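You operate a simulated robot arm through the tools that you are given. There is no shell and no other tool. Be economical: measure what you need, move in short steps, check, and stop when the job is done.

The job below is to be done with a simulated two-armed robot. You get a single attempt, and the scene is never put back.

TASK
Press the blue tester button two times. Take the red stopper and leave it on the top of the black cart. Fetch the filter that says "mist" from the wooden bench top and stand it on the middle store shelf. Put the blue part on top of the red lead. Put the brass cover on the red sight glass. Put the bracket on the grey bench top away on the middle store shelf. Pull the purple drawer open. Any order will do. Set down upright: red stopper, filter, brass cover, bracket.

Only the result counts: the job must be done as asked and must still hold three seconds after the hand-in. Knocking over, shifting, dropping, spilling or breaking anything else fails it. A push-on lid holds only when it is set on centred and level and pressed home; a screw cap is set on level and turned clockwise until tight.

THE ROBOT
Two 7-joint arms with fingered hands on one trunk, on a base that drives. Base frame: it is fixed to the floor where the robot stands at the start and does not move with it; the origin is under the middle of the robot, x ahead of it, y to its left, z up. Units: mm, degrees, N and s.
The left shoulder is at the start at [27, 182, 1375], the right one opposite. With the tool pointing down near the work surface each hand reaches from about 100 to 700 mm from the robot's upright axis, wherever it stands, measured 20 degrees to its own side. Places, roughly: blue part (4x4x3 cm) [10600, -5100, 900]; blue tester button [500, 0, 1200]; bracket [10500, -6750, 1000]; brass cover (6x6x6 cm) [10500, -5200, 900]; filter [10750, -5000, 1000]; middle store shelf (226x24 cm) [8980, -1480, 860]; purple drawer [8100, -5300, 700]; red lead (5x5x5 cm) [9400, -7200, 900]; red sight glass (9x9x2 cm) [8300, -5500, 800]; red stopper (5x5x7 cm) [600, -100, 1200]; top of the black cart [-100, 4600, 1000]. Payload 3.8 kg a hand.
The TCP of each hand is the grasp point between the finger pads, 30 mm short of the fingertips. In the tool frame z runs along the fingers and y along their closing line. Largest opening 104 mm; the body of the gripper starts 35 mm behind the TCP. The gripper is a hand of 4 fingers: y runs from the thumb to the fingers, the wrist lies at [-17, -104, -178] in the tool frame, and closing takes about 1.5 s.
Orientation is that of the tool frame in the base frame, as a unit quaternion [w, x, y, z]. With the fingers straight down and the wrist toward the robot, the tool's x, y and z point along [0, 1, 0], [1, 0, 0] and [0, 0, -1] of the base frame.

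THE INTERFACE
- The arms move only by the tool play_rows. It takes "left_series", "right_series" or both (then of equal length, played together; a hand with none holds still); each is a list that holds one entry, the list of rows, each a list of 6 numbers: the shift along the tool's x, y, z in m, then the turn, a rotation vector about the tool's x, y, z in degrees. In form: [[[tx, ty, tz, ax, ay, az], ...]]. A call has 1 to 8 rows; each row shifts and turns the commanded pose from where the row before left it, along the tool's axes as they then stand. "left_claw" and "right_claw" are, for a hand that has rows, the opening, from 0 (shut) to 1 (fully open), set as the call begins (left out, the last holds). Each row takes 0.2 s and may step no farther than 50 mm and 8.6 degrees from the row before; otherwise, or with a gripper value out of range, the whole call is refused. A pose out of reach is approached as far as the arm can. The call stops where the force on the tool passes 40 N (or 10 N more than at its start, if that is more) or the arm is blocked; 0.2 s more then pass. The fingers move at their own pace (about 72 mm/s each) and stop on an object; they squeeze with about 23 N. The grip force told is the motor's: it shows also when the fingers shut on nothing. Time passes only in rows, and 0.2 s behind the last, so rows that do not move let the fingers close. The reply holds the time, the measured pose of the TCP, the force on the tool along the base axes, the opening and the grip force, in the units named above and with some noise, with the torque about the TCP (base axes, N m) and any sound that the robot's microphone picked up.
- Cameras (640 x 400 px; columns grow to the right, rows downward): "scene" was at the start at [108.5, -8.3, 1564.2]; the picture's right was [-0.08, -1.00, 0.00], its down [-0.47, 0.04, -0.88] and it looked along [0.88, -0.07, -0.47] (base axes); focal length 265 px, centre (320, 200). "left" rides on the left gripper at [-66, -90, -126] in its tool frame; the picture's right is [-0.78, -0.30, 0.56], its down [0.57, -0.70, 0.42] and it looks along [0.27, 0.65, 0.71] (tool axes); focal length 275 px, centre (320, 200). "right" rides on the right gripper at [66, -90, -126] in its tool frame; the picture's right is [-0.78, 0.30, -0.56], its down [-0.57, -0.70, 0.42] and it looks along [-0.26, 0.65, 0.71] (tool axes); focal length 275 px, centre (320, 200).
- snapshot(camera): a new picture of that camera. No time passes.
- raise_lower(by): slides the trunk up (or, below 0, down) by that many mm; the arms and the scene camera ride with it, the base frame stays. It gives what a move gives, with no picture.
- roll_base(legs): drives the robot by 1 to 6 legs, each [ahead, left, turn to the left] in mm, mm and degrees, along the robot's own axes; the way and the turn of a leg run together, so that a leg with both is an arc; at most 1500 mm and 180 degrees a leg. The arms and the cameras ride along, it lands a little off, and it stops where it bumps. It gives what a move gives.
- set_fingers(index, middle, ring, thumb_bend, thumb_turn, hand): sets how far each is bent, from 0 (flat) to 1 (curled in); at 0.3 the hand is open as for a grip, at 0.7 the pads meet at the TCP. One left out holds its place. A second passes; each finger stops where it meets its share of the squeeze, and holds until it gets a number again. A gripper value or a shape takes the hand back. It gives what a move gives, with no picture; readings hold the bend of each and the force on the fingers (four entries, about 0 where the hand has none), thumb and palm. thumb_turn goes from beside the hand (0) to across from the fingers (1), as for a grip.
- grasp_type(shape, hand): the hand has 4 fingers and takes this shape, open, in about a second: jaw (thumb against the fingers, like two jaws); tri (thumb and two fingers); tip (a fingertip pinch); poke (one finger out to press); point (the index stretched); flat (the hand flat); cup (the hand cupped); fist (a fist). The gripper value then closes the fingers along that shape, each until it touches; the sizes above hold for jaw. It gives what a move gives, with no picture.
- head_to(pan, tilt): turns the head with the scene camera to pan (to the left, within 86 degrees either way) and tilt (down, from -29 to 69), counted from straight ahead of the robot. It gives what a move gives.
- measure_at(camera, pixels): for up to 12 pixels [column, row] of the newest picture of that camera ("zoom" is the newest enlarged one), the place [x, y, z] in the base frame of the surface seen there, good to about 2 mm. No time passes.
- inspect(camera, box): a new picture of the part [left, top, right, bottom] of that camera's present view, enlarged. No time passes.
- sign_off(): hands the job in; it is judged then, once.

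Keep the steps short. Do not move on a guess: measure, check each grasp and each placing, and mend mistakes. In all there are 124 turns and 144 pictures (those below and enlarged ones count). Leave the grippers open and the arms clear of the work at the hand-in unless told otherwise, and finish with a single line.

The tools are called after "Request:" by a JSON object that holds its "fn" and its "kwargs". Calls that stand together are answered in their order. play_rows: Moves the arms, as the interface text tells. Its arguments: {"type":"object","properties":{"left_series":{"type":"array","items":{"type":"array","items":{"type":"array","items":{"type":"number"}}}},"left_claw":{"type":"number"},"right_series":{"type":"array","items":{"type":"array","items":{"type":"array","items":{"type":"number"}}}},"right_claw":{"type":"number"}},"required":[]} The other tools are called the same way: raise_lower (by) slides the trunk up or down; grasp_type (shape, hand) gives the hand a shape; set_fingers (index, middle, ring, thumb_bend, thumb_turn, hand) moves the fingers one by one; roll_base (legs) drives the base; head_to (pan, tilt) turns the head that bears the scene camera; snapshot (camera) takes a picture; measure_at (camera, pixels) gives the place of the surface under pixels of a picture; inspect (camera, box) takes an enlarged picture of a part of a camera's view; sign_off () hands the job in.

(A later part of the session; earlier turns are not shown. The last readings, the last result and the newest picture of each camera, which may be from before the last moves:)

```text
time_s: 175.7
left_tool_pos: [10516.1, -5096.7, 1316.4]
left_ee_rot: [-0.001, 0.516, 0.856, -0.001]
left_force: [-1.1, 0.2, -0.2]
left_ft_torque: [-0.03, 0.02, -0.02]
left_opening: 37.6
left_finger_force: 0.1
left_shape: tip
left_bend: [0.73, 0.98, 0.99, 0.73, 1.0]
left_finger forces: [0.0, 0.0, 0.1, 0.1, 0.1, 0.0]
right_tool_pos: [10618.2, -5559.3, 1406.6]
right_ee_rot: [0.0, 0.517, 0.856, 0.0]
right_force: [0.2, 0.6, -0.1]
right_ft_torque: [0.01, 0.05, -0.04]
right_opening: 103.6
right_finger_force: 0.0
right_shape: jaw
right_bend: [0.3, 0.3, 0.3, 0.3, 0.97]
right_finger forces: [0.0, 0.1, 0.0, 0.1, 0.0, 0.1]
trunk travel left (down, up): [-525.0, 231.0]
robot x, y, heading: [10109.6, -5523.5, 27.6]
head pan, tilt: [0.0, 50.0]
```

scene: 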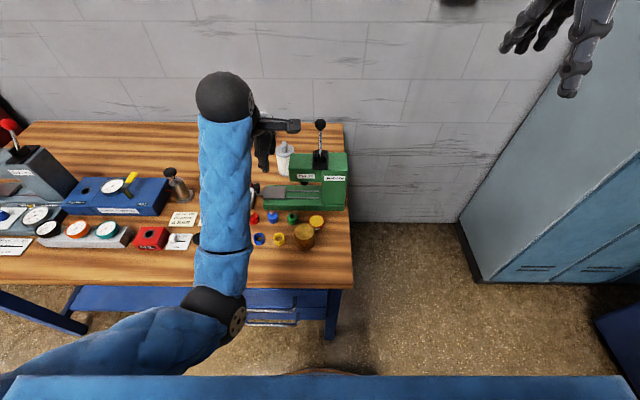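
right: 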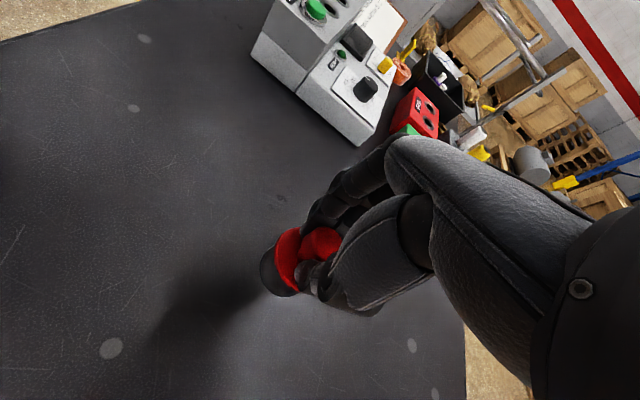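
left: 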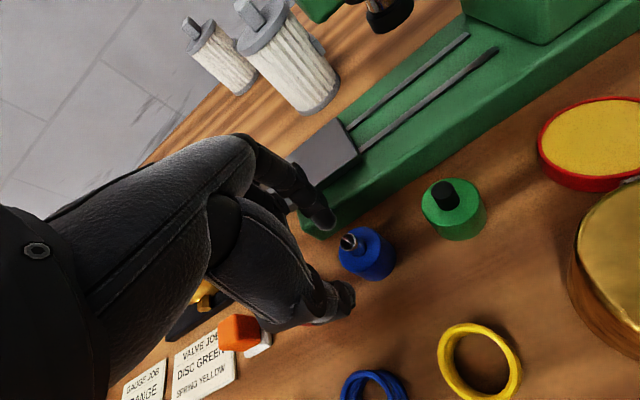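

The arm reports reach limits; I look at the arm's configuration.

Request:
{"fn": "head_to", "kwargs": {"pan": 30, "tilt": 50}}

Request:
{"fn": "snapshot", "kwargs": {"camera": "scene"}}

```text
time_s: 176.6
left_tool_pos: [10517.3, -5095.0, 1316.5]
left_ee_rot: [0.0, 0.516, 0.856, 0.0]
left_force: [0.4, -0.2, 0.3]
left_ft_torque: [0.01, 0.0, -0.02]
left_opening: 37.8
left_finger_force: 0.1
left_shape: tip
left_bend: [0.73, 0.98, 0.99, 0.73, 1.0]
left_finger forces: [0.1, 0.0, 0.0, 0.0, 0.1, 0.0]
right_tool_pos: [10619.7, -5558.7, 1407.0]
right_ee_rot: [0.0, 0.517, 0.856, 0.001]
right_force: [0.5, 0.5, -0.8]
right_ft_torque: [-0.01, 0.02, 0.01]
right_opening: 104.1
right_finger_force: 0.1
right_shape: jaw
right_bend: [0.3, 0.3, 0.3, 0.3, 0.97]
right_finger forces: [0.0, 0.0, 0.1, 0.1, 0.0, 0.0]
trunk travel left (down, up): [-525.0, 231.0]
robot x, y, heading: [10114.1, -5523.0, 27.7]
head pan, tilt: [30.0, 50.0]
```

```text
71 pictures are left
```

scene: 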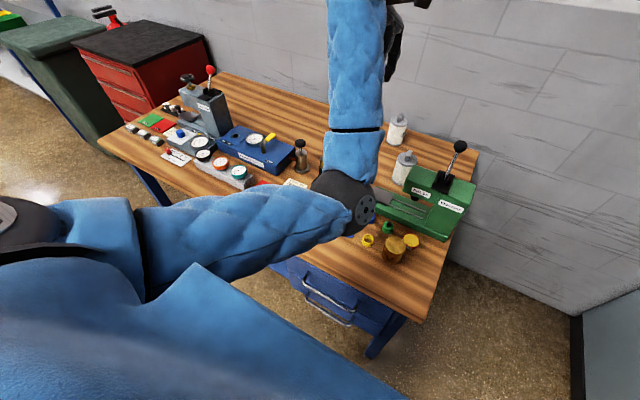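

The left elbow has swung inward. I stretch the arm forward and left at height to let the elbow swing out again.

Request:
{"fn": "play_rows", "kwargs": {"left_series": [[[0.03, 0.03, -0.01, 0, 0, 0], [0.03, 0.03, -0.01, 0, 0, 0], [0.03, 0.03, 0, 0, 0, 0], [0.03, 0.03, 0, 0, 0, 0], [0.03, 0.03, 0, 0, 0, 0], [0.03, 0.03, 0, 0, 0, 0], [0.03, 0.03, 0, 0, 0, 0], [0, 0, 0, 0, 0, 0]]]}}

Request:
{"fn": "play_rows", "kwargs": {"left_series": [[[0.03, -0.02, 0, 0, 0, 0], [0.03, -0.03, 0, 0, 0, 0], [0.02, -0.035, 0, 0, 0, 0], [0.01, -0.035, 0, 0, 0, 0], [0, -0.035, 0, 0, 0, 0], [0, -0.035, 0, 0, 0, 0], [0, -0.035, 0, 0, 0, 0], [0, 0, 0, 0, 0, 0]]]}}

Request:
{"fn": "snapshot", "kwargs": {"camera": "scene"}}

```text
time_s: 178.4
left_tool_pos: [10572.9, -4853.6, 1327.6]
left_ee_rot: [0.001, 0.517, 0.856, -0.001]
left_force: [-0.3, 0.2, 0.3]
left_ft_torque: [-0.04, 0.0, 0.01]
left_opening: 37.6
left_finger_force: 0.1
left_shape: tip
left_bend: [0.73, 0.98, 0.99, 0.73, 1.0]
left_finger forces: [0.1, 0.0, 0.0, 0.0, 0.1, 0.1]
left hand out of reach, approached as far as the arm can: row 6, 7
right_tool_pos: [10618.6, -5558.5, 1406.9]
right_ee_rot: [0.0, 0.516, 0.857, 0.0]
right_force: [0.1, 0.9, 0.0]
right_ft_torque: [-0.02, -0.03, 0.02]
right_opening: 104.0
right_finger_force: 0.1
right_shape: jaw
right_bend: [0.3, 0.3, 0.3, 0.3, 0.97]
right_finger forces: [0.0, 0.1, 0.0, 0.1, 0.0, 0.0]
trunk travel left (down, up): [-525.0, 231.0]
robot x, y, heading: [10107.3, -5522.5, 27.8]
head pan, tilt: [30.0, 50.0]
```

```text
time_s: 180.2
left_tool_pos: [10334.3, -4878.5, 1325.6]
left_ee_rot: [-0.001, 0.517, 0.856, -0.002]
left_force: [-0.4, 0.2, 0.0]
left_ft_torque: [-0.01, 0.02, -0.01]
left_opening: 37.4
left_finger_force: 0.0
left_shape: tip
left_bend: [0.73, 0.98, 0.99, 0.73, 1.0]
left_finger forces: [0.0, 0.1, 0.1, 0.0, 0.0, 0.1]
right_tool_pos: [10619.8, -5559.4, 1406.4]
right_ee_rot: [0.0, 0.516, 0.856, -0.001]
right_force: [0.6, 1.0, -1.0]
right_ft_torque: [-0.01, 0.0, -0.03]
right_opening: 103.8
right_finger_force: 0.0
right_shape: jaw
right_bend: [0.3, 0.3, 0.3, 0.3, 0.97]
right_finger forces: [0.1, 0.0, 0.0, 0.0, 0.0, 0.1]
trunk travel left (down, up): [-525.0, 231.0]
robot x, y, heading: [10114.7, -5525.4, 27.9]
head pan, tilt: [30.0, 50.0]
```

```text
70 pictures are left
```

scene: 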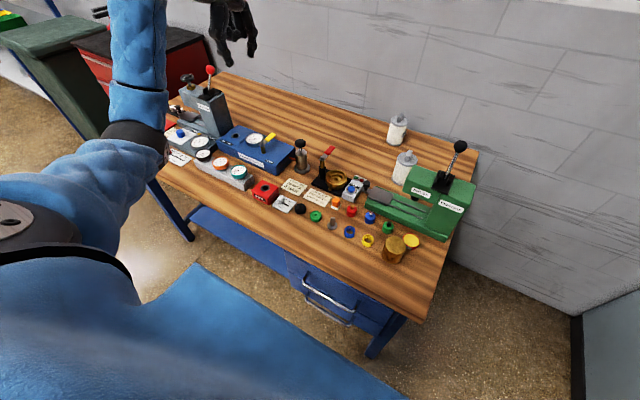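

Better. Now I bring the hand to above the blue part again (ahead 590, left 148 of the robot).

Request:
{"fn": "play_rows", "kwargs": {"left_series": [[[-0.04, 0.011, 0.01, 0, 0, 0], [-0.04, 0.011, 0.02, 0, 0, 0], [-0.04, 0.011, 0.02, 0, 0, 0], [-0.04, 0.011, 0.02, 0, 0, 0], [-0.04, 0.011, 0.02, 0, 0, 0], [-0.04, 0.011, 0.02, 0, 0, 0], [-0.04, 0.012, 0.02, 0, 0, 0], [-0.041, 0.012, 0.02, 0, 0, 0]]]}}

Request:
{"fn": "play_rows", "kwargs": {"left_series": [[[0, 0, 0.04, 0, 0, 0], [0, 0, 0.04, 0, 0, 0], [0, 0, 0.04, 0, 0, 0], [0, 0, 0.04, 0, 0, 0], [0, 0, 0.04, 0, 0, 0], [0, 0, 0, 0, 0, 0]]]}}

Request:
{"fn": "snapshot", "kwargs": {"camera": "scene"}}

```text
time_s: 182.0
left_tool_pos: [10564.2, -5120.8, 1178.0]
left_ee_rot: [-0.001, 0.516, 0.856, 0.0]
left_force: [-0.7, -0.1, -0.1]
left_ft_torque: [-0.02, 0.05, 0.01]
left_opening: 37.5
left_finger_force: 0.2
left_shape: tip
left_bend: [0.73, 0.98, 0.99, 0.73, 1.0]
left_finger forces: [0.0, 0.0, 0.0, 0.0, 0.0, 0.0]
right_tool_pos: [10620.1, -5559.3, 1407.2]
right_ee_rot: [0.0, 0.516, 0.857, 0.0]
right_force: [-0.2, -0.4, -0.4]
right_ft_torque: [0.05, 0.01, 0.0]
right_opening: 103.8
right_finger_force: 0.0
right_shape: jaw
right_bend: [0.3, 0.3, 0.3, 0.3, 0.97]
right_finger forces: [0.1, 0.1, 0.0, 0.0, 0.1, 0.0]
trunk travel left (down, up): [-525.0, 231.0]
robot x, y, heading: [10112.9, -5518.9, 27.9]
head pan, tilt: [30.0, 50.0]
```

```text
time_s: 183.4
left_tool_pos: [10562.6, -5122.1, 976.9]
left_ee_rot: [0.0, 0.516, 0.856, -0.001]
left_force: [-0.4, 0.1, 0.1]
left_ft_torque: [0.01, -0.01, -0.02]
left_opening: 37.4
left_finger_force: 0.1
left_shape: tip
left_bend: [0.73, 0.98, 0.99, 0.73, 1.0]
left_finger forces: [0.0, 0.0, 0.0, 0.1, 0.1, 0.0]
right_tool_pos: [10620.0, -5558.7, 1406.1]
right_ee_rot: [0.0, 0.517, 0.856, -0.001]
right_force: [0.8, 0.5, 0.3]
right_ft_torque: [0.02, 0.0, 0.01]
right_opening: 103.7
right_finger_force: 0.1
right_shape: jaw
right_bend: [0.3, 0.3, 0.3, 0.3, 0.97]
right_finger forces: [0.0, 0.1, 0.0, 0.0, 0.1, 0.0]
trunk travel left (down, up): [-525.0, 231.0]
robot x, y, heading: [10111.0, -5524.9, 27.8]
head pan, tilt: [30.0, 50.0]
```

```text
69 pictures are left
```

scene: 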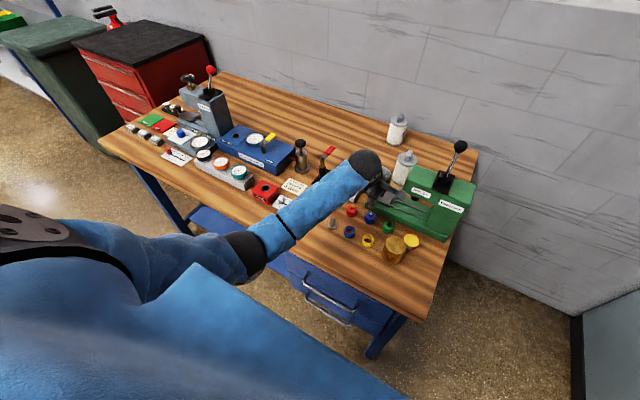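

The arm behaves again. I shift 4 mm left, descend to ~905 and check.

Request:
{"fn": "play_rows", "kwargs": {"left_series": [[[0.004, 0.001, 0.03, 0, 0, 0], [0, 0, 0.03, 0, 0, 0], [0, 0, 0.012, 0, 0, 0], [0, 0, 0, 0, 0, 0]]]}}

Request:
{"fn": "inspect", "kwargs": {"camera": "left", "box": [260, 160, 440, 320]}}

Request:
{"fn": "measure_at", "kwargs": {"camera": "zoom", "pixels": [[270, 155], [255, 170], [245, 130], [230, 100], [325, 345], [315, 320], [330, 370], [380, 190], [330, 200]]}}

```text
time_s: 184.4
left_tool_pos: [10559.7, -5116.9, 904.8]
left_ee_rot: [0.0, 0.516, 0.857, -0.001]
left_force: [0.2, 0.2, -0.5]
left_ft_torque: [0.0, -0.02, -0.02]
left_opening: 37.5
left_finger_force: 0.0
left_shape: tip
left_bend: [0.73, 0.98, 0.99, 0.73, 1.0]
left_finger forces: [0.0, 0.0, 0.0, 0.0, 0.0, 0.0]
right_tool_pos: [10619.3, -5558.9, 1407.2]
right_ee_rot: [0.0, 0.517, 0.856, 0.0]
right_force: [0.2, 0.2, -0.3]
right_ft_torque: [0.0, 0.01, -0.01]
right_opening: 103.7
right_finger_force: 0.0
right_shape: jaw
right_bend: [0.3, 0.3, 0.3, 0.3, 0.97]
right_finger forces: [0.0, 0.1, 0.1, 0.0, 0.1, 0.0]
trunk travel left (down, up): [-525.0, 231.0]
robot x, y, heading: [10112.0, -5521.4, 27.8]
head pan, tilt: [30.0, 50.0]
```

```text
2.50 times, centred on (350, 240) of left
```

zoom: 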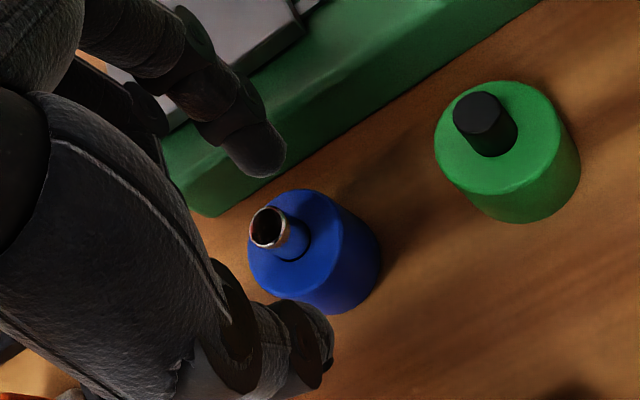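

```text
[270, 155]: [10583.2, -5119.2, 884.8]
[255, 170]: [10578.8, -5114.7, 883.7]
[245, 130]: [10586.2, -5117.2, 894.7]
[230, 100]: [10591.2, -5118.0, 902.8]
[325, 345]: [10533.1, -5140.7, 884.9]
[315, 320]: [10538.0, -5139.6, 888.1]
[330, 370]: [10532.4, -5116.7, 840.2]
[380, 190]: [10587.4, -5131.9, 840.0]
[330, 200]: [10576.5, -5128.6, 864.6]
```

The index is slightly too close over the body's rim. I open to 0.43, shift 4 mm ahead, then lower to 876.

Request:
{"fn": "play_rows", "kwargs": {"left_series": [[[0.001, 0.004, 0.0, 0, 0, 0], [0, 0, 0, 0, 0, 0], [0, 0, 0.008, 0, 0, 0], [0, 0, 0.007, 0, 0, 0], [0, 0, 0.007, 0, 0, 0], [0, 0, 0.006, 0, 0, 0], [0, 0, 0, 0, 0, 0]]], "left_claw": 0.43}}

Request:
{"fn": "inspect", "kwargs": {"camera": "left", "box": [260, 160, 440, 320]}}

```text
time_s: 186.0
left_tool_pos: [10565.5, -5113.4, 885.3]
left_ee_rot: [0.005, 0.516, 0.857, 0.006]
left_force: [-8.1, 1.5, 34.1]
left_ft_torque: [0.3, -1.13, 0.11]
left_opening: 41.8
left_finger_force: 0.1
left_shape: tip
left_bend: [0.74, 0.98, 0.99, 0.71, 1.0]
left_finger forces: [33.0, 0.0, 0.0, 0.0, 0.0, 0.0]
right_tool_pos: [10615.3, -5561.9, 1408.4]
right_ee_rot: [0.0, 0.516, 0.857, 0.001]
right_force: [0.0, -0.1, 0.0]
right_ft_torque: [-0.02, 0.01, -0.01]
right_opening: 103.8
right_finger_force: 0.0
right_shape: jaw
right_bend: [0.3, 0.3, 0.3, 0.3, 0.97]
right_finger forces: [0.1, 0.0, 0.0, 0.0, 0.1, 0.1]
trunk travel left (down, up): [-525.0, 231.0]
robot x, y, heading: [10112.4, -5520.0, 27.6]
head pan, tilt: [30.0, 50.0]
```

```text
2.50 times, centred on (350, 240) of left
```

zoom: 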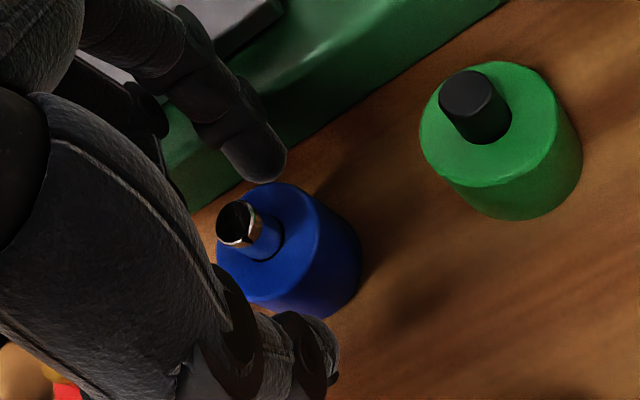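

The index again rests on the press base edge; there is no room behind the body. I rise 10 mm and pinch the peg instead.

Request:
{"fn": "play_rows", "kwargs": {"left_series": [[[0, 0, -0.006, 0, 0, 0], [-0.002, 0, -0.005, 0, 0, 0], [0, 0, 0, 0, 0, 0]]]}}

Request:
{"fn": "play_rows", "kwargs": {"left_series": [[[0, 0, 0, 0, 0, 0], [0, 0, 0, 0, 0, 0], [0, 0, 0, 0, 0, 0], [0, 0, 0, 0, 0, 0], [0, 0, 0, 0, 0, 0], [0, 0, 0, 0, 0, 0]]], "left_claw": 0.0}}

Request:
{"fn": "inspect", "kwargs": {"camera": "left", "box": [260, 160, 440, 320]}}

```text
time_s: 186.8
left_tool_pos: [10564.1, -5116.0, 885.9]
left_ee_rot: [-0.002, 0.517, 0.856, -0.002]
left_force: [-2.7, -1.0, 0.6]
left_ft_torque: [0.01, -0.03, -0.06]
left_opening: 43.0
left_finger_force: 0.1
left_shape: tip
left_bend: [0.74, 0.98, 0.99, 0.71, 1.0]
left_finger forces: [2.4, 0.1, 0.0, 0.1, 0.1, 0.0]
right_tool_pos: [10619.4, -5559.9, 1406.5]
right_ee_rot: [0.0, 0.516, 0.856, 0.0]
right_force: [1.6, 0.3, -0.2]
right_ft_torque: [0.0, 0.03, -0.02]
right_opening: 103.7
right_finger_force: 0.2
right_shape: jaw
right_bend: [0.3, 0.3, 0.3, 0.3, 0.97]
right_finger forces: [0.1, 0.0, 0.0, 0.0, 0.1, 0.1]
trunk travel left (down, up): [-525.0, 231.0]
robot x, y, heading: [10110.0, -5525.4, 27.7]
head pan, tilt: [30.0, 50.0]
```

```text
time_s: 188.2
left_tool_pos: [10564.1, -5115.5, 888.5]
left_ee_rot: [0.001, 0.516, 0.856, -0.001]
left_force: [0.2, -0.2, -0.1]
left_ft_torque: [0.0, 0.0, 0.0]
left_opening: 27.4
left_finger_force: 23.2
left_shape: tip
left_bend: [0.74, 1.0, 1.0, 0.75, 1.0]
left_finger forces: [19.6, 0.1, 0.0, 0.1, 19.0, 0.1]
right_tool_pos: [10620.1, -5558.1, 1406.0]
right_ee_rot: [0.001, 0.516, 0.856, 0.0]
right_force: [0.0, 0.2, -0.8]
right_ft_torque: [0.02, 0.04, -0.01]
right_opening: 103.8
right_finger_force: 0.0
right_shape: jaw
right_bend: [0.3, 0.3, 0.3, 0.3, 0.97]
right_finger forces: [0.0, 0.0, 0.0, 0.0, 0.0, 0.1]
trunk travel left (down, up): [-525.0, 231.0]
robot x, y, heading: [10110.3, -5523.4, 27.7]
head pan, tilt: [30.0, 50.0]
```

```text
2.50 times, centred on (350, 240) of left
```

zoom: 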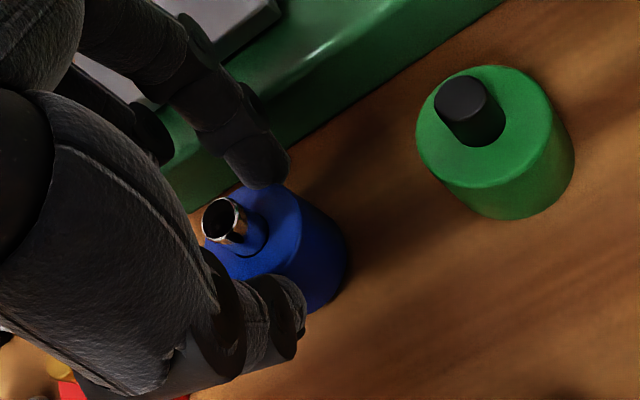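

The tips clamp the top of the body (27 mm, 19 N each). I use this to drag it 22 mm toward me, away from the press base, for a proper grip.

Request:
{"fn": "play_rows", "kwargs": {"left_series": [[[0, -0.006, 0, 0, 0, 0], [0, -0.006, 0, 0, 0, 0], [0, -0.006, 0, 0, 0, 0], [0, -0.004, 0, 0, 0, 0], [0, 0, 0, 0, 0, 0]]]}}

Request:
{"fn": "inspect", "kwargs": {"camera": "left", "box": [260, 160, 440, 320]}}

```text
time_s: 189.4
left_tool_pos: [10545.1, -5125.2, 889.2]
left_ee_rot: [0.0, 0.517, 0.856, -0.001]
left_force: [0.0, -0.4, -0.5]
left_ft_torque: [0.0, 0.0, 0.01]
left_opening: 27.2
left_finger_force: 22.8
left_shape: tip
left_bend: [0.74, 1.0, 1.0, 0.75, 1.0]
left_finger forces: [19.6, 0.0, 0.1, 0.0, 19.1, 0.0]
right_tool_pos: [10619.7, -5558.7, 1406.1]
right_ee_rot: [0.0, 0.517, 0.856, 0.0]
right_force: [-0.5, 1.4, 0.8]
right_ft_torque: [0.02, 0.01, 0.0]
right_opening: 103.7
right_finger_force: 0.0
right_shape: jaw
right_bend: [0.3, 0.3, 0.3, 0.3, 0.97]
right_finger forces: [0.0, 0.0, 0.0, 0.1, 0.0, 0.1]
trunk travel left (down, up): [-525.0, 231.0]
robot x, y, heading: [10114.1, -5521.7, 27.7]
head pan, tilt: [30.0, 50.0]
```

```text
2.50 times, centred on (350, 240) of left
```

zoom: 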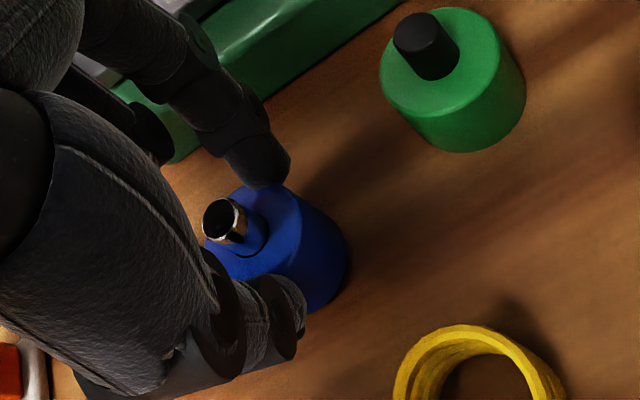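

It came along upright. I open, lower 13 mm and close properly on the body.

Request:
{"fn": "play_rows", "kwargs": {"left_series": [[[0, 0, 0, 0, 0, 0], [0, 0, 0, 0, 0, 0], [0, 0, 0, 0, 0, 0], [0, 0, 0.005, 0, 0, 0], [0, 0, 0.005, 0, 0, 0], [0, 0, 0.003, 0, 0, 0], [0, 0, 0, 0, 0, 0]]], "left_claw": 0.45}}

Request:
{"fn": "play_rows", "kwargs": {"left_series": [[[0, 0, 0, 0, 0, 0], [0, 0, 0, 0, 0, 0], [0, 0, 0, 0, 0, 0], [0, 0, 0, 0, 0, 0], [0, 0, 0, 0, 0, 0], [0, 0, 0, 0, 0, 0]]], "left_claw": 0.0}}

Request:
{"fn": "play_rows", "kwargs": {"left_series": [[[0, 0, -0.02, 0, 0, 0], [0, 0, -0.03, 0, 0, 0], [0, 0, -0.04, 0, 0, 0], [0, 0, 0, 0, 0, 0]]]}}

Request:
{"fn": "inspect", "kwargs": {"camera": "left", "box": [260, 160, 440, 320]}}

```text
time_s: 191.0
left_tool_pos: [10545.6, -5126.2, 875.6]
left_ee_rot: [-0.001, 0.517, 0.856, -0.002]
left_force: [0.1, 0.2, -0.6]
left_ft_torque: [0.01, 0.02, 0.02]
left_opening: 46.5
left_finger_force: 0.0
left_shape: tip
left_bend: [0.74, 0.98, 0.99, 0.71, 1.0]
left_finger forces: [0.1, 0.0, 0.0, 0.0, 0.1, 0.0]
right_tool_pos: [10619.4, -5558.8, 1406.5]
right_ee_rot: [0.0, 0.516, 0.857, 0.0]
right_force: [0.4, 0.3, -0.5]
right_ft_torque: [0.01, -0.02, 0.04]
right_opening: 104.0
right_finger_force: 0.1
right_shape: jaw
right_bend: [0.3, 0.3, 0.3, 0.3, 0.97]
right_finger forces: [0.0, 0.0, 0.0, 0.0, 0.0, 0.1]
trunk travel left (down, up): [-525.0, 231.0]
robot x, y, heading: [10113.2, -5524.5, 27.9]
head pan, tilt: [30.0, 50.0]
```

```text
time_s: 192.4
left_tool_pos: [10546.1, -5125.7, 875.5]
left_ee_rot: [0.0, 0.517, 0.856, -0.002]
left_force: [-0.4, 0.5, -0.2]
left_ft_torque: [-0.02, 0.0, 0.02]
left_opening: 24.3
left_finger_force: 23.4
left_shape: tip
left_bend: [0.73, 1.0, 1.0, 0.74, 1.0]
left_finger forces: [20.0, 0.0, 0.1, 0.1, 19.7, 0.0]
right_tool_pos: [10618.9, -5558.8, 1407.0]
right_ee_rot: [0.0, 0.517, 0.856, 0.0]
right_force: [-0.8, 0.5, 0.7]
right_ft_torque: [0.0, -0.03, 0.0]
right_opening: 103.6
right_finger_force: 0.1
right_shape: jaw
right_bend: [0.3, 0.3, 0.3, 0.3, 0.97]
right_finger forces: [0.1, 0.0, 0.0, 0.1, 0.1, 0.0]
trunk travel left (down, up): [-525.0, 231.0]
robot x, y, heading: [10107.3, -5518.5, 27.5]
head pan, tilt: [30.0, 50.0]
```

```text
time_s: 193.4
left_tool_pos: [10546.2, -5126.0, 964.8]
left_ee_rot: [-0.001, 0.517, 0.856, -0.002]
left_force: [0.7, 0.0, -1.0]
left_ft_torque: [0.03, 0.01, 0.01]
left_opening: 24.2
left_finger_force: 23.3
left_shape: tip
left_bend: [0.73, 1.0, 1.0, 0.74, 1.0]
left_finger forces: [20.1, 0.1, 0.1, 0.0, 19.8, 0.0]
right_tool_pos: [10620.5, -5558.4, 1405.5]
right_ee_rot: [-0.001, 0.517, 0.856, 0.0]
right_force: [-0.1, 0.9, 0.3]
right_ft_torque: [0.01, -0.01, 0.0]
right_opening: 103.6
right_finger_force: 0.0
right_shape: jaw
right_bend: [0.3, 0.3, 0.3, 0.3, 0.97]
right_finger forces: [0.1, 0.0, 0.0, 0.0, 0.0, 0.0]
trunk travel left (down, up): [-525.0, 231.0]
robot x, y, heading: [10110.4, -5522.8, 27.7]
head pan, tilt: [30.0, 50.0]
```

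```text
2.50 times, centred on (350, 240) of left
```

zoom: 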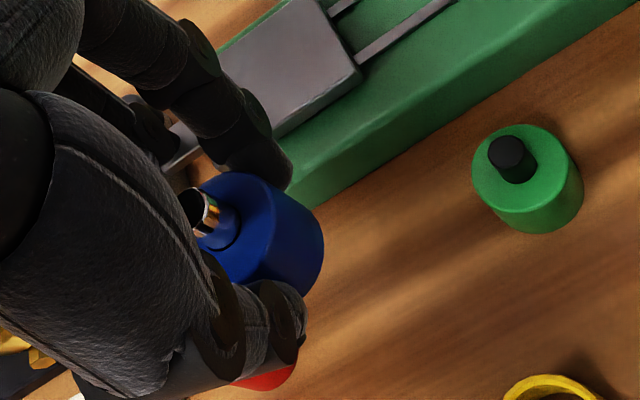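

Lifted securely (bottom ≈34.5 mm below TCP). I retract the left hand up, shift the robot 130 mm left, and look at the brass cover.

Request:
{"fn": "play_rows", "kwargs": {"left_series": [[[0.008, -0.01, -0.045, 0, 0, 0], [0.008, -0.012, -0.045, 0, 0, 0], [0.008, -0.012, -0.045, 0, 0, 0], [0.008, -0.012, -0.045, 0, 0, 0], [0.01, -0.012, -0.045, 0, 0, 0], [0.01, -0.02, -0.045, 0, 0, 0], [0.01, -0.02, -0.045, 0, 0, 0], [0.01, -0.02, -0.045, 0, 0, 0]]]}}

Request:
{"fn": "roll_base", "kwargs": {"legs": [[0, 130, 0]]}}

Request:
{"fn": "head_to", "kwargs": {"pan": 0, "tilt": 50}}

Request:
{"fn": "snapshot", "kwargs": {"camera": "scene"}}

Request:
{"fn": "inspect", "kwargs": {"camera": "scene", "box": [290, 190, 410, 290]}}

```text
refused: row 6 steps farther than a row can; nothing moved
```

```text
time_s: 194.7
left_tool_pos: [10484.7, -5009.6, 964.7]
left_ee_rot: [0.0, 0.517, 0.856, -0.001]
left_force: [-0.1, -1.4, -0.5]
left_ft_torque: [0.04, -0.03, 0.0]
left_opening: 23.8
left_finger_force: 23.3
left_shape: tip
left_bend: [0.73, 1.0, 1.0, 0.74, 1.0]
left_finger forces: [20.1, 0.0, 0.0, 0.0, 19.7, 0.1]
right_tool_pos: [10558.6, -5443.2, 1407.0]
right_ee_rot: [0.0, 0.516, 0.857, 0.001]
right_force: [-0.2, -0.4, -0.3]
right_ft_torque: [-0.02, -0.01, 0.01]
right_opening: 103.6
right_finger_force: 0.1
right_shape: jaw
right_bend: [0.3, 0.3, 0.3, 0.3, 0.97]
right_finger forces: [0.0, 0.0, 0.1, 0.0, 0.1, 0.0]
trunk travel left (down, up): [-525.0, 231.0]
robot x, y, heading: [10051.5, -5409.8, 27.7]
head pan, tilt: [30.0, 50.0]
```

```text
time_s: 195.7
left_tool_pos: [10485.8, -5010.1, 965.6]
left_ee_rot: [0.0, 0.516, 0.857, -0.001]
left_force: [0.6, 0.1, -0.2]
left_ft_torque: [-0.04, -0.03, 0.05]
left_opening: 24.0
left_finger_force: 22.7
left_shape: tip
left_bend: [0.73, 1.0, 1.0, 0.74, 1.0]
left_finger forces: [20.1, 0.0, 0.0, 0.1, 19.7, 0.0]
right_tool_pos: [10558.4, -5443.8, 1405.3]
right_ee_rot: [0.001, 0.516, 0.856, 0.0]
right_force: [-0.4, -0.6, 0.5]
right_ft_torque: [-0.01, 0.0, -0.01]
right_opening: 103.8
right_finger_force: 0.0
right_shape: jaw
right_bend: [0.3, 0.3, 0.3, 0.3, 0.97]
right_finger forces: [0.0, 0.0, 0.0, 0.0, 0.1, 0.0]
trunk travel left (down, up): [-525.0, 231.0]
robot x, y, heading: [10050.8, -5406.1, 27.6]
head pan, tilt: [0.0, 50.0]
```

```text
63 pictures are left
```

scene: 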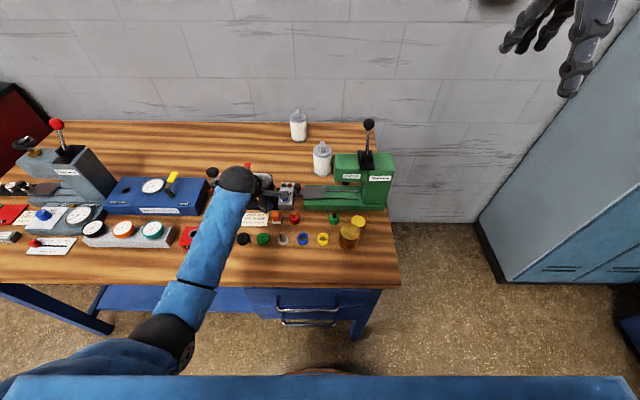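

```text
4.00 times, centred on (350, 240) of scene
```

zoom: 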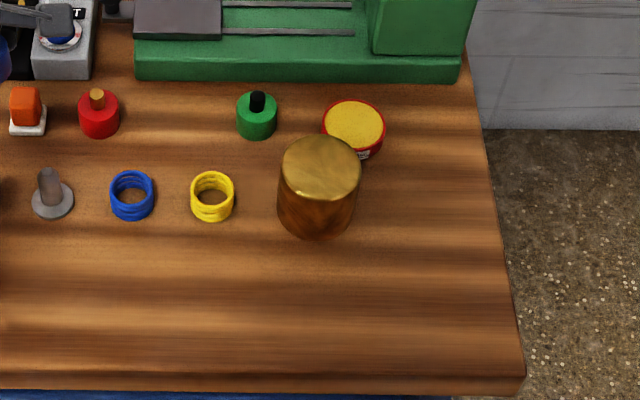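

The retract was refused (row too long) while the base moved, yet forces stayed nil and nothing was touched. I raise the left hand now, in shorter rows, and measure the cover and the tin behind it.

Request:
{"fn": "play_rows", "kwargs": {"left_series": [[[0, 0, -0.045, 0, 0, 0], [0, 0, -0.045, 0, 0, 0], [0, 0, -0.045, 0, 0, 0], [0.008, -0.012, -0.045, 0, 0, 0], [0.008, -0.015, -0.04, 0, 0, 0], [0.01, -0.02, -0.04, 0, 0, 0], [0.01, -0.02, -0.04, 0, 0, 0], [0.01, -0.02, -0.04, 0, 0, 0]]]}}

Request:
{"fn": "measure_at", "kwargs": {"camera": "zoom", "pixels": [[320, 142], [320, 193], [283, 168], [358, 168], [320, 168], [355, 120], [375, 140], [353, 104], [320, 236]]}}

```text
time_s: 197.5
left_tool_pos: [10425.7, -4983.2, 1268.3]
left_ee_rot: [0.001, 0.516, 0.857, -0.002]
left_force: [0.0, 0.5, -1.0]
left_ft_torque: [-0.01, -0.02, -0.03]
left_opening: 23.9
left_finger_force: 23.4
left_shape: tip
left_bend: [0.73, 1.0, 1.0, 0.74, 1.0]
left_finger forces: [20.3, 0.1, 0.0, 0.0, 19.9, 0.1]
left hand out of reach, approached as far as the arm can: row 7, 8
right_tool_pos: [10558.8, -5440.4, 1405.9]
right_ee_rot: [0.0, 0.516, 0.857, -0.001]
right_force: [0.2, 0.0, 0.4]
right_ft_torque: [-0.05, -0.02, 0.0]
right_opening: 104.0
right_finger_force: 0.1
right_shape: jaw
right_bend: [0.3, 0.3, 0.3, 0.3, 0.97]
right_finger forces: [0.0, 0.0, 0.0, 0.0, 0.0, 0.0]
trunk travel left (down, up): [-525.0, 231.0]
robot x, y, heading: [10049.7, -5407.3, 27.7]
head pan, tilt: [0.0, 50.0]
```

```text
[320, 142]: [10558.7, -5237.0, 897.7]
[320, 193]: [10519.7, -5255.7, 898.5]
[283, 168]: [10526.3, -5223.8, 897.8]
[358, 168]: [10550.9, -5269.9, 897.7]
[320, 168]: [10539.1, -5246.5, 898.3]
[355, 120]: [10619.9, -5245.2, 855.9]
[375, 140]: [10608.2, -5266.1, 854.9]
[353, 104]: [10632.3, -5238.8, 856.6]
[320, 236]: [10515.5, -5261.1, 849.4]
```

Cover centre (10539,-5246), top 898; the tin's top is only 856. I bring the right hand over it.

Request:
{"fn": "play_rows", "kwargs": {"right_series": [[[0.0227, 0.0091, 0.04, 0, 0, 0], [0.0227, 0.0091, 0.04, 0, 0, 0], [0.0227, 0.0091, 0.04, 0, 0, 0], [0.0227, 0.0091, 0.04, 0, 0, 0], [0.0227, 0.0091, 0.04, 0, 0, 0], [0.0227, 0.0091, 0.04, 0, 0, 0], [0.0227, 0.0091, 0.04, 0, 0, 0], [0.0227, 0.0091, 0.04, 0, 0, 0]]], "right_claw": 0.9}}

Request:
{"fn": "play_rows", "kwargs": {"right_series": [[[0, 0, 0.04, 0, 0, 0], [0, 0, 0.04, 0, 0, 0], [0, 0, 0.04, 0, 0, 0], [0, 0, 0.035, 0, 0, 0], [0, 0, 0, 0, 0, 0]]]}}

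Request:
{"fn": "snapshot", "kwargs": {"camera": "right"}}

```text
time_s: 199.3
left_tool_pos: [10424.7, -4984.7, 1267.8]
left_ee_rot: [0.001, 0.516, 0.857, 0.0]
left_force: [0.9, 0.4, -1.3]
left_ft_torque: [0.0, -0.03, 0.0]
left_opening: 23.8
left_finger_force: 22.9
left_shape: tip
left_bend: [0.73, 1.0, 1.0, 0.74, 1.0]
left_finger forces: [20.3, 0.1, 0.0, 0.0, 20.0, 0.0]
right_tool_pos: [10538.4, -5247.0, 1086.4]
right_ee_rot: [0.0, 0.517, 0.856, 0.001]
right_force: [0.1, -0.4, 0.7]
right_ft_torque: [0.01, 0.01, 0.0]
right_opening: 94.1
right_finger_force: 0.0
right_shape: jaw
right_bend: [0.3, 0.32, 0.3, 0.31, 0.98]
right_finger forces: [0.0, 0.1, 0.0, 0.1, 0.0, 0.1]
trunk travel left (down, up): [-525.0, 231.0]
robot x, y, heading: [10050.7, -5411.2, 27.8]
head pan, tilt: [0.0, 50.0]
```

```text
time_s: 200.5
left_tool_pos: [10425.8, -4985.9, 1269.0]
left_ee_rot: [0.0, 0.517, 0.856, 0.001]
left_force: [-0.2, -0.8, -1.9]
left_ft_torque: [0.02, 0.01, -0.05]
left_opening: 23.9
left_finger_force: 23.3
left_shape: tip
left_bend: [0.73, 1.0, 1.0, 0.74, 1.0]
left_finger forces: [20.3, 0.1, 0.0, 0.0, 19.9, 0.0]
right_tool_pos: [10537.5, -5250.2, 931.8]
right_ee_rot: [-0.001, 0.516, 0.856, 0.0]
right_force: [-0.7, -0.8, -0.6]
right_ft_torque: [-0.03, -0.02, 0.04]
right_opening: 93.7
right_finger_force: 0.0
right_shape: jaw
right_bend: [0.3, 0.32, 0.3, 0.31, 0.98]
right_finger forces: [0.0, 0.0, 0.0, 0.0, 0.0, 0.1]
trunk travel left (down, up): [-525.0, 231.0]
robot x, y, heading: [10051.8, -5407.1, 28.1]
head pan, tilt: [0.0, 50.0]
```

```text
61 pictures are left
```

right: 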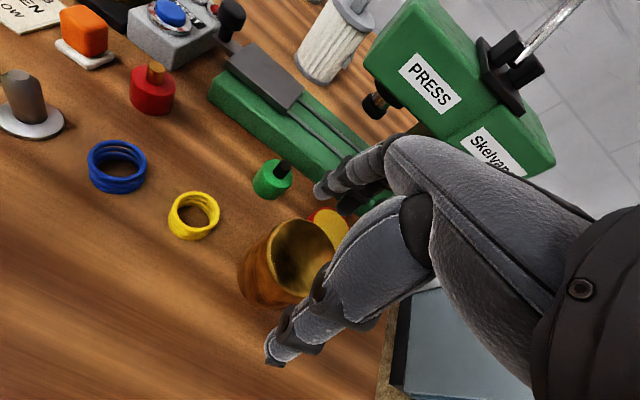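

Fingers straddle the cover; the press base is ~119 mm ahead of it. I lower to 891 and close.

Request:
{"fn": "play_rows", "kwargs": {"right_series": [[[0.002, 0.003, 0.014, 0, 0, 0], [0, 0, 0.014, 0, 0, 0], [0, 0, 0.013, 0, 0, 0], [0, 0, 0, 0, 0, 0]]]}}

Request:
{"fn": "play_rows", "kwargs": {"right_series": [[[0, 0, 0, 0, 0, 0], [0, 0, 0, 0, 0, 0], [0, 0, 0, 0, 0, 0], [0, 0, 0, 0, 0, 0], [0, 0, 0, 0, 0, 0], [0, 0, 0, 0, 0, 0]]], "right_claw": 0.0}}

Request:
{"fn": "play_rows", "kwargs": {"right_series": [[[0, 0, -0.015, 0, 0, 0], [0, 0, -0.03, 0, 0, 0], [0, 0, -0.04, 0, 0, 0], [0, 0, 0, 0, 0, 0]]]}}

Request:
{"fn": "snapshot", "kwargs": {"camera": "right"}}

Request:
{"fn": "inspect", "kwargs": {"camera": "scene", "box": [280, 140, 440, 270]}}

```text
time_s: 201.5
left_tool_pos: [10425.8, -4986.2, 1269.6]
left_ee_rot: [0.0, 0.517, 0.856, 0.0]
left_force: [-0.4, 0.2, -2.3]
left_ft_torque: [0.01, 0.01, 0.0]
left_opening: 23.7
left_finger_force: 23.5
left_shape: tip
left_bend: [0.73, 1.0, 1.0, 0.74, 1.0]
left_finger forces: [20.3, 0.1, 0.1, 0.0, 19.9, 0.0]
right_tool_pos: [10539.8, -5244.8, 890.9]
right_ee_rot: [-0.001, 0.517, 0.856, 0.001]
right_force: [0.0, -0.3, 0.4]
right_ft_torque: [-0.01, 0.0, 0.01]
right_opening: 93.6
right_finger_force: 0.2
right_shape: jaw
right_bend: [0.3, 0.32, 0.3, 0.31, 0.98]
right_finger forces: [0.1, 0.0, 0.0, 0.0, 0.1, 0.0]
trunk travel left (down, up): [-525.0, 231.0]
robot x, y, heading: [10049.0, -5411.0, 27.8]
head pan, tilt: [0.0, 50.0]
```

```text
time_s: 202.9
left_tool_pos: [10425.7, -4985.6, 1268.5]
left_ee_rot: [0.001, 0.516, 0.856, 0.0]
left_force: [0.5, 0.0, -1.1]
left_ft_torque: [0.03, 0.05, 0.02]
left_opening: 24.2
left_finger_force: 23.3
left_shape: tip
left_bend: [0.73, 1.0, 1.0, 0.74, 1.0]
left_finger forces: [20.4, 0.0, 0.0, 0.0, 20.0, 0.0]
right_tool_pos: [10539.9, -5245.7, 890.6]
right_ee_rot: [0.0, 0.517, 0.856, 0.0]
right_force: [0.2, -0.1, -0.5]
right_ft_torque: [0.0, 0.01, -0.01]
right_opening: 50.6
right_finger_force: 22.5
right_shape: jaw
right_bend: [0.74, 0.44, 0.47, 0.7, 1.0]
right_finger forces: [12.2, 7.8, 0.1, 0.0, 19.8, 0.0]
trunk travel left (down, up): [-525.0, 231.0]
robot x, y, heading: [10051.7, -5407.1, 27.9]
head pan, tilt: [0.0, 50.0]
```

```text
time_s: 203.9
left_tool_pos: [10426.6, -4984.6, 1268.2]
left_ee_rot: [0.0, 0.517, 0.856, 0.0]
left_force: [0.8, -0.7, -2.2]
left_ft_torque: [0.0, -0.03, 0.0]
left_opening: 23.9
left_finger_force: 23.3
left_shape: tip
left_bend: [0.73, 1.0, 1.0, 0.74, 1.0]
left_finger forces: [20.2, 0.0, 0.0, 0.0, 19.9, 0.0]
right_tool_pos: [10540.0, -5244.9, 975.7]
right_ee_rot: [0.001, 0.517, 0.856, 0.0]
right_force: [0.4, 0.0, -1.7]
right_ft_torque: [0.01, 0.0, -0.03]
right_opening: 51.0
right_finger_force: 23.4
right_shape: jaw
right_bend: [0.74, 0.44, 0.47, 0.7, 1.0]
right_finger forces: [12.1, 8.0, 0.0, 0.0, 19.7, 0.0]
trunk travel left (down, up): [-525.0, 231.0]
robot x, y, heading: [10050.6, -5406.7, 27.7]
head pan, tilt: [0.0, 50.0]
```

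```text
60 pictures are left
```

right: 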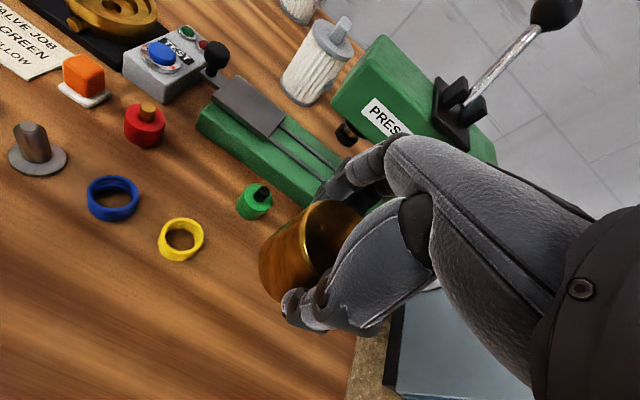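

```text
3.08 times, centred on (360, 205) of scene
```

zoom: 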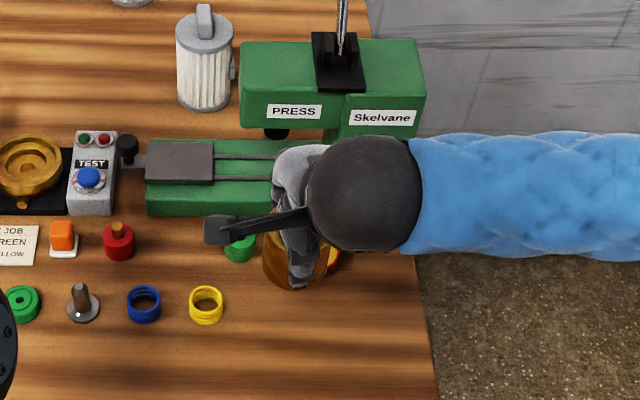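

Both parts are in hand (cover bottom ≈50 mm below the right TCP). I raise the right hand, back off, and drive to the green bench's right end where the red lead is.

Request:
{"fn": "play_rows", "kwargs": {"right_series": [[[0, 0, -0.045, 0, 0, 0], [0, 0, -0.045, 0, 0, 0], [0, 0, -0.045, 0, 0, 0], [-0.015, -0.01, -0.045, 0, 0, 0], [-0.02, -0.01, -0.04, 0, 0, 0], [-0.02, -0.01, -0.04, 0, 0, 0], [-0.02, -0.01, -0.04, 0, 0, 0], [-0.02, -0.01, 0, 0, 0, 0]]]}}

Request:
{"fn": "roll_base", "kwargs": {"legs": [[-500, 0, 0], [0, 0, -97], [623, -846, 0]]}}

Request:
{"fn": "head_to", "kwargs": {"pan": 10, "tilt": 38}}

Request:
{"fn": "snapshot", "kwargs": {"camera": "scene"}}

```text
time_s: 205.7
left_tool_pos: [10426.4, -4986.8, 1268.1]
left_ee_rot: [0.0, 0.517, 0.856, -0.001]
left_force: [-0.9, -0.8, -2.0]
left_ft_torque: [0.0, -0.03, -0.03]
left_opening: 23.8
left_finger_force: 22.8
left_shape: tip
left_bend: [0.73, 1.0, 1.0, 0.74, 1.0]
left_finger forces: [20.4, 0.0, 0.0, 0.0, 20.0, 0.1]
right_tool_pos: [10539.9, -5354.0, 1276.4]
right_ee_rot: [0.0, 0.516, 0.857, -0.001]
right_force: [-0.6, -0.3, -2.2]
right_ft_torque: [0.02, 0.04, 0.0]
right_opening: 50.6
right_finger_force: 22.4
right_shape: jaw
right_bend: [0.74, 0.44, 0.47, 0.7, 1.0]
right_finger forces: [12.2, 8.2, 0.1, 0.1, 19.7, 0.0]
trunk travel left (down, up): [-525.0, 231.0]
robot x, y, heading: [10052.3, -5407.3, 27.7]
head pan, tilt: [0.0, 50.0]
```

```text
time_s: 217.6
left_tool_pos: [9446.8, -6944.6, 1269.3]
left_ee_rot: [0.0, 0.981, 0.192, -0.001]
left_force: [0.3, -1.1, -1.4]
left_ft_torque: [0.01, 0.06, -0.03]
left_opening: 23.4
left_finger_force: 22.7
left_shape: tip
left_bend: [0.73, 1.0, 1.0, 0.74, 1.0]
left_finger forces: [18.2, 0.0, 0.0, 0.1, 18.9, 0.0]
right_tool_pos: [9069.7, -7019.7, 1275.2]
right_ee_rot: [0.0, 0.982, 0.191, 0.0]
right_force: [-1.1, -0.5, -1.6]
right_ft_torque: [0.01, 0.0, -0.01]
right_opening: 50.3
right_finger_force: 23.6
right_shape: jaw
right_bend: [0.74, 0.44, 0.47, 0.7, 1.0]
right_finger forces: [12.2, 8.0, 0.1, 0.1, 19.1, 0.0]
trunk travel left (down, up): [-525.0, 231.0]
robot x, y, heading: [9068.2, -6528.8, -68.0]
head pan, tilt: [0.0, 50.0]
```

```text
time_s: 218.4
left_tool_pos: [9446.8, -6943.7, 1269.6]
left_ee_rot: [0.0, 0.981, 0.192, -0.001]
left_force: [-0.2, -0.6, -1.9]
left_ft_torque: [-0.02, 0.02, -0.01]
left_opening: 23.5
left_finger_force: 22.8
left_shape: tip
left_bend: [0.73, 1.0, 1.0, 0.74, 1.0]
left_finger forces: [18.2, 0.0, 0.1, 0.0, 19.0, 0.1]
right_tool_pos: [9067.8, -7019.8, 1276.2]
right_ee_rot: [0.0, 0.981, 0.192, 0.0]
right_force: [0.0, 0.0, -2.2]
right_ft_torque: [0.02, 0.0, 0.0]
right_opening: 50.3
right_finger_force: 23.3
right_shape: jaw
right_bend: [0.74, 0.44, 0.47, 0.7, 1.0]
right_finger forces: [12.2, 7.9, 0.0, 0.1, 19.1, 0.0]
trunk travel left (down, up): [-525.0, 231.0]
robot x, y, heading: [9065.4, -6529.1, -68.1]
head pan, tilt: [10.0, 38.0]
```

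```text
58 pictures are left
```

scene: 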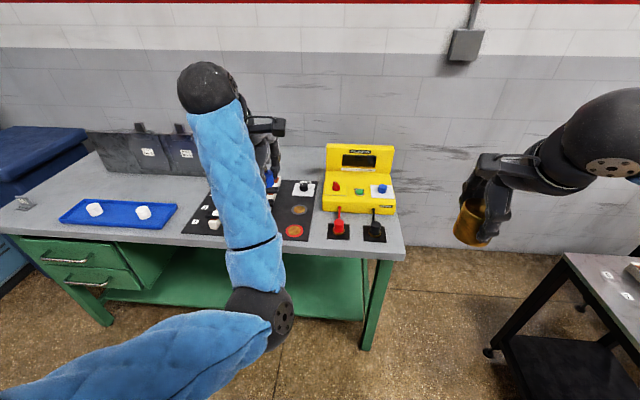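

The red lead is at (339,227). I zoom and measure it and the bench edge.

Request:
{"fn": "inspect", "kwargs": {"camera": "scene", "box": [300, 190, 410, 260]}}

Request:
{"fn": "measure_at", "kwargs": {"camera": "zoom", "pixels": [[228, 170], [222, 200], [228, 178], [215, 176], [242, 176], [228, 225], [228, 240], [420, 180], [300, 305], [228, 130], [228, 150], [590, 330]]}}

```text
5.71 times, centred on (355, 225) of scene
```

zoom: 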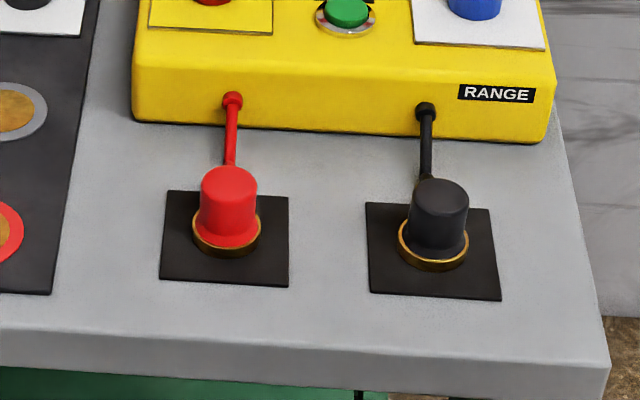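

```text
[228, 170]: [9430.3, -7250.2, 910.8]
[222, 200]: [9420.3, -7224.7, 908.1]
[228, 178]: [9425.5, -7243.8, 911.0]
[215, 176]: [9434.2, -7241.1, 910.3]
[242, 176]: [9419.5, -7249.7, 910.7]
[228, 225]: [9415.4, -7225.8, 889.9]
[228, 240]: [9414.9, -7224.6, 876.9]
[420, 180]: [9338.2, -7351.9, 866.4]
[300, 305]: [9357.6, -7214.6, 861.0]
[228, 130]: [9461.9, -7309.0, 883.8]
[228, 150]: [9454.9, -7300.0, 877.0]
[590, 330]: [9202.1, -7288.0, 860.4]
```

Lead top: z 911, centre ≈(9425,-7240). I drive 200 ahead and 80 right so it sits where the left arm works well.

Request:
{"fn": "roll_base", "kwargs": {"legs": [[200, -80, 0]]}}

Request:
{"fn": "head_to", "kwargs": {"pan": 5, "tilt": 50}}

Request:
{"fn": "inspect", "kwargs": {"camera": "left", "box": [200, 130, 440, 330]}}

Request:
{"fn": "measure_at", "kwargs": {"camera": "zoom", "pixels": [[240, 220], [280, 190], [290, 220], [300, 240], [270, 250], [262, 195], [250, 235], [215, 215]]}}

```text
time_s: 220.0
left_tool_pos: [9447.4, -7160.4, 1269.2]
left_ee_rot: [-0.001, 0.982, 0.191, 0.0]
left_force: [0.4, 0.3, -1.9]
left_ft_torque: [0.01, 0.03, 0.01]
left_opening: 23.6
left_finger_force: 23.0
left_shape: tip
left_bend: [0.73, 1.0, 1.0, 0.74, 1.0]
left_finger forces: [18.4, 0.0, 0.0, 0.0, 19.0, 0.0]
right_tool_pos: [9069.9, -7236.8, 1276.6]
right_ee_rot: [0.0, 0.982, 0.191, 0.001]
right_force: [-0.3, -0.1, -1.8]
right_ft_torque: [0.03, -0.03, 0.01]
right_opening: 50.1
right_finger_force: 23.3
right_shape: jaw
right_bend: [0.74, 0.44, 0.47, 0.7, 1.0]
right_finger forces: [12.1, 8.0, 0.0, 0.0, 19.0, 0.1]
trunk travel left (down, up): [-525.0, 231.0]
robot x, y, heading: [9067.9, -6740.2, -68.0]
head pan, tilt: [10.0, 38.0]
```

```text
time_s: 220.8
left_tool_pos: [9447.3, -7160.2, 1268.6]
left_ee_rot: [-0.001, 0.981, 0.192, -0.001]
left_force: [0.0, 0.2, -0.8]
left_ft_torque: [-0.02, 0.01, 0.04]
left_opening: 23.5
left_finger_force: 23.2
left_shape: tip
left_bend: [0.73, 1.0, 1.0, 0.74, 1.0]
left_finger forces: [18.1, 0.0, 0.0, 0.1, 19.0, 0.0]
right_tool_pos: [9070.6, -7236.6, 1275.5]
right_ee_rot: [0.0, 0.982, 0.191, 0.0]
right_force: [0.6, 0.4, -1.7]
right_ft_torque: [0.0, 0.02, 0.04]
right_opening: 49.9
right_finger_force: 22.8
right_shape: jaw
right_bend: [0.74, 0.44, 0.47, 0.7, 1.0]
right_finger forces: [12.1, 8.0, 0.0, 0.0, 19.1, 0.0]
trunk travel left (down, up): [-525.0, 231.0]
robot x, y, heading: [9066.8, -6744.5, -67.8]
head pan, tilt: [5.0, 50.0]
```

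```text
2.00 times, centred on (320, 230) of left
```

zoom: 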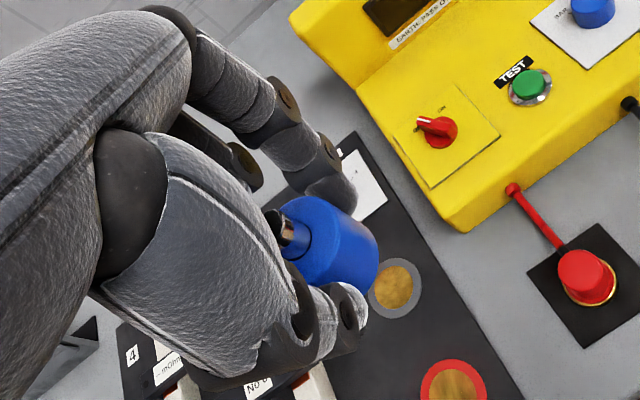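

```text
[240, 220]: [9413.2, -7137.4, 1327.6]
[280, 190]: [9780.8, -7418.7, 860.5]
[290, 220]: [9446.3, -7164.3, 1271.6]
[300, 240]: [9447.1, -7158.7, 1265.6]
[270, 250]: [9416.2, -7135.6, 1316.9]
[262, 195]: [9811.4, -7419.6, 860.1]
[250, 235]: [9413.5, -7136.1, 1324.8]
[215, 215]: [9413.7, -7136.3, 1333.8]
```

Request:
{"fn": "measure_at", "kwargs": {"camera": "zoom", "pixels": [[284, 222], [293, 232], [300, 228], [306, 236], [330, 205], [345, 225], [365, 240], [350, 260], [335, 270], [315, 210], [584, 270], [575, 262]]}}

```text
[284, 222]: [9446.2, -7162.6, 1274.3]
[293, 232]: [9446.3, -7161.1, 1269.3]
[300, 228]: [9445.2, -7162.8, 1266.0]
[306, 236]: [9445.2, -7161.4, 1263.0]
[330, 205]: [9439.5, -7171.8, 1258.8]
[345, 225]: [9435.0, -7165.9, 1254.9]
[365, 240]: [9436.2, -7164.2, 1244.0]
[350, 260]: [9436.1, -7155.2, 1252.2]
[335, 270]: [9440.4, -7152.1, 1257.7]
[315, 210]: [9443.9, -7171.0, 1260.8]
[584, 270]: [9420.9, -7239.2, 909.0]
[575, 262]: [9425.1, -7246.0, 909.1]
```

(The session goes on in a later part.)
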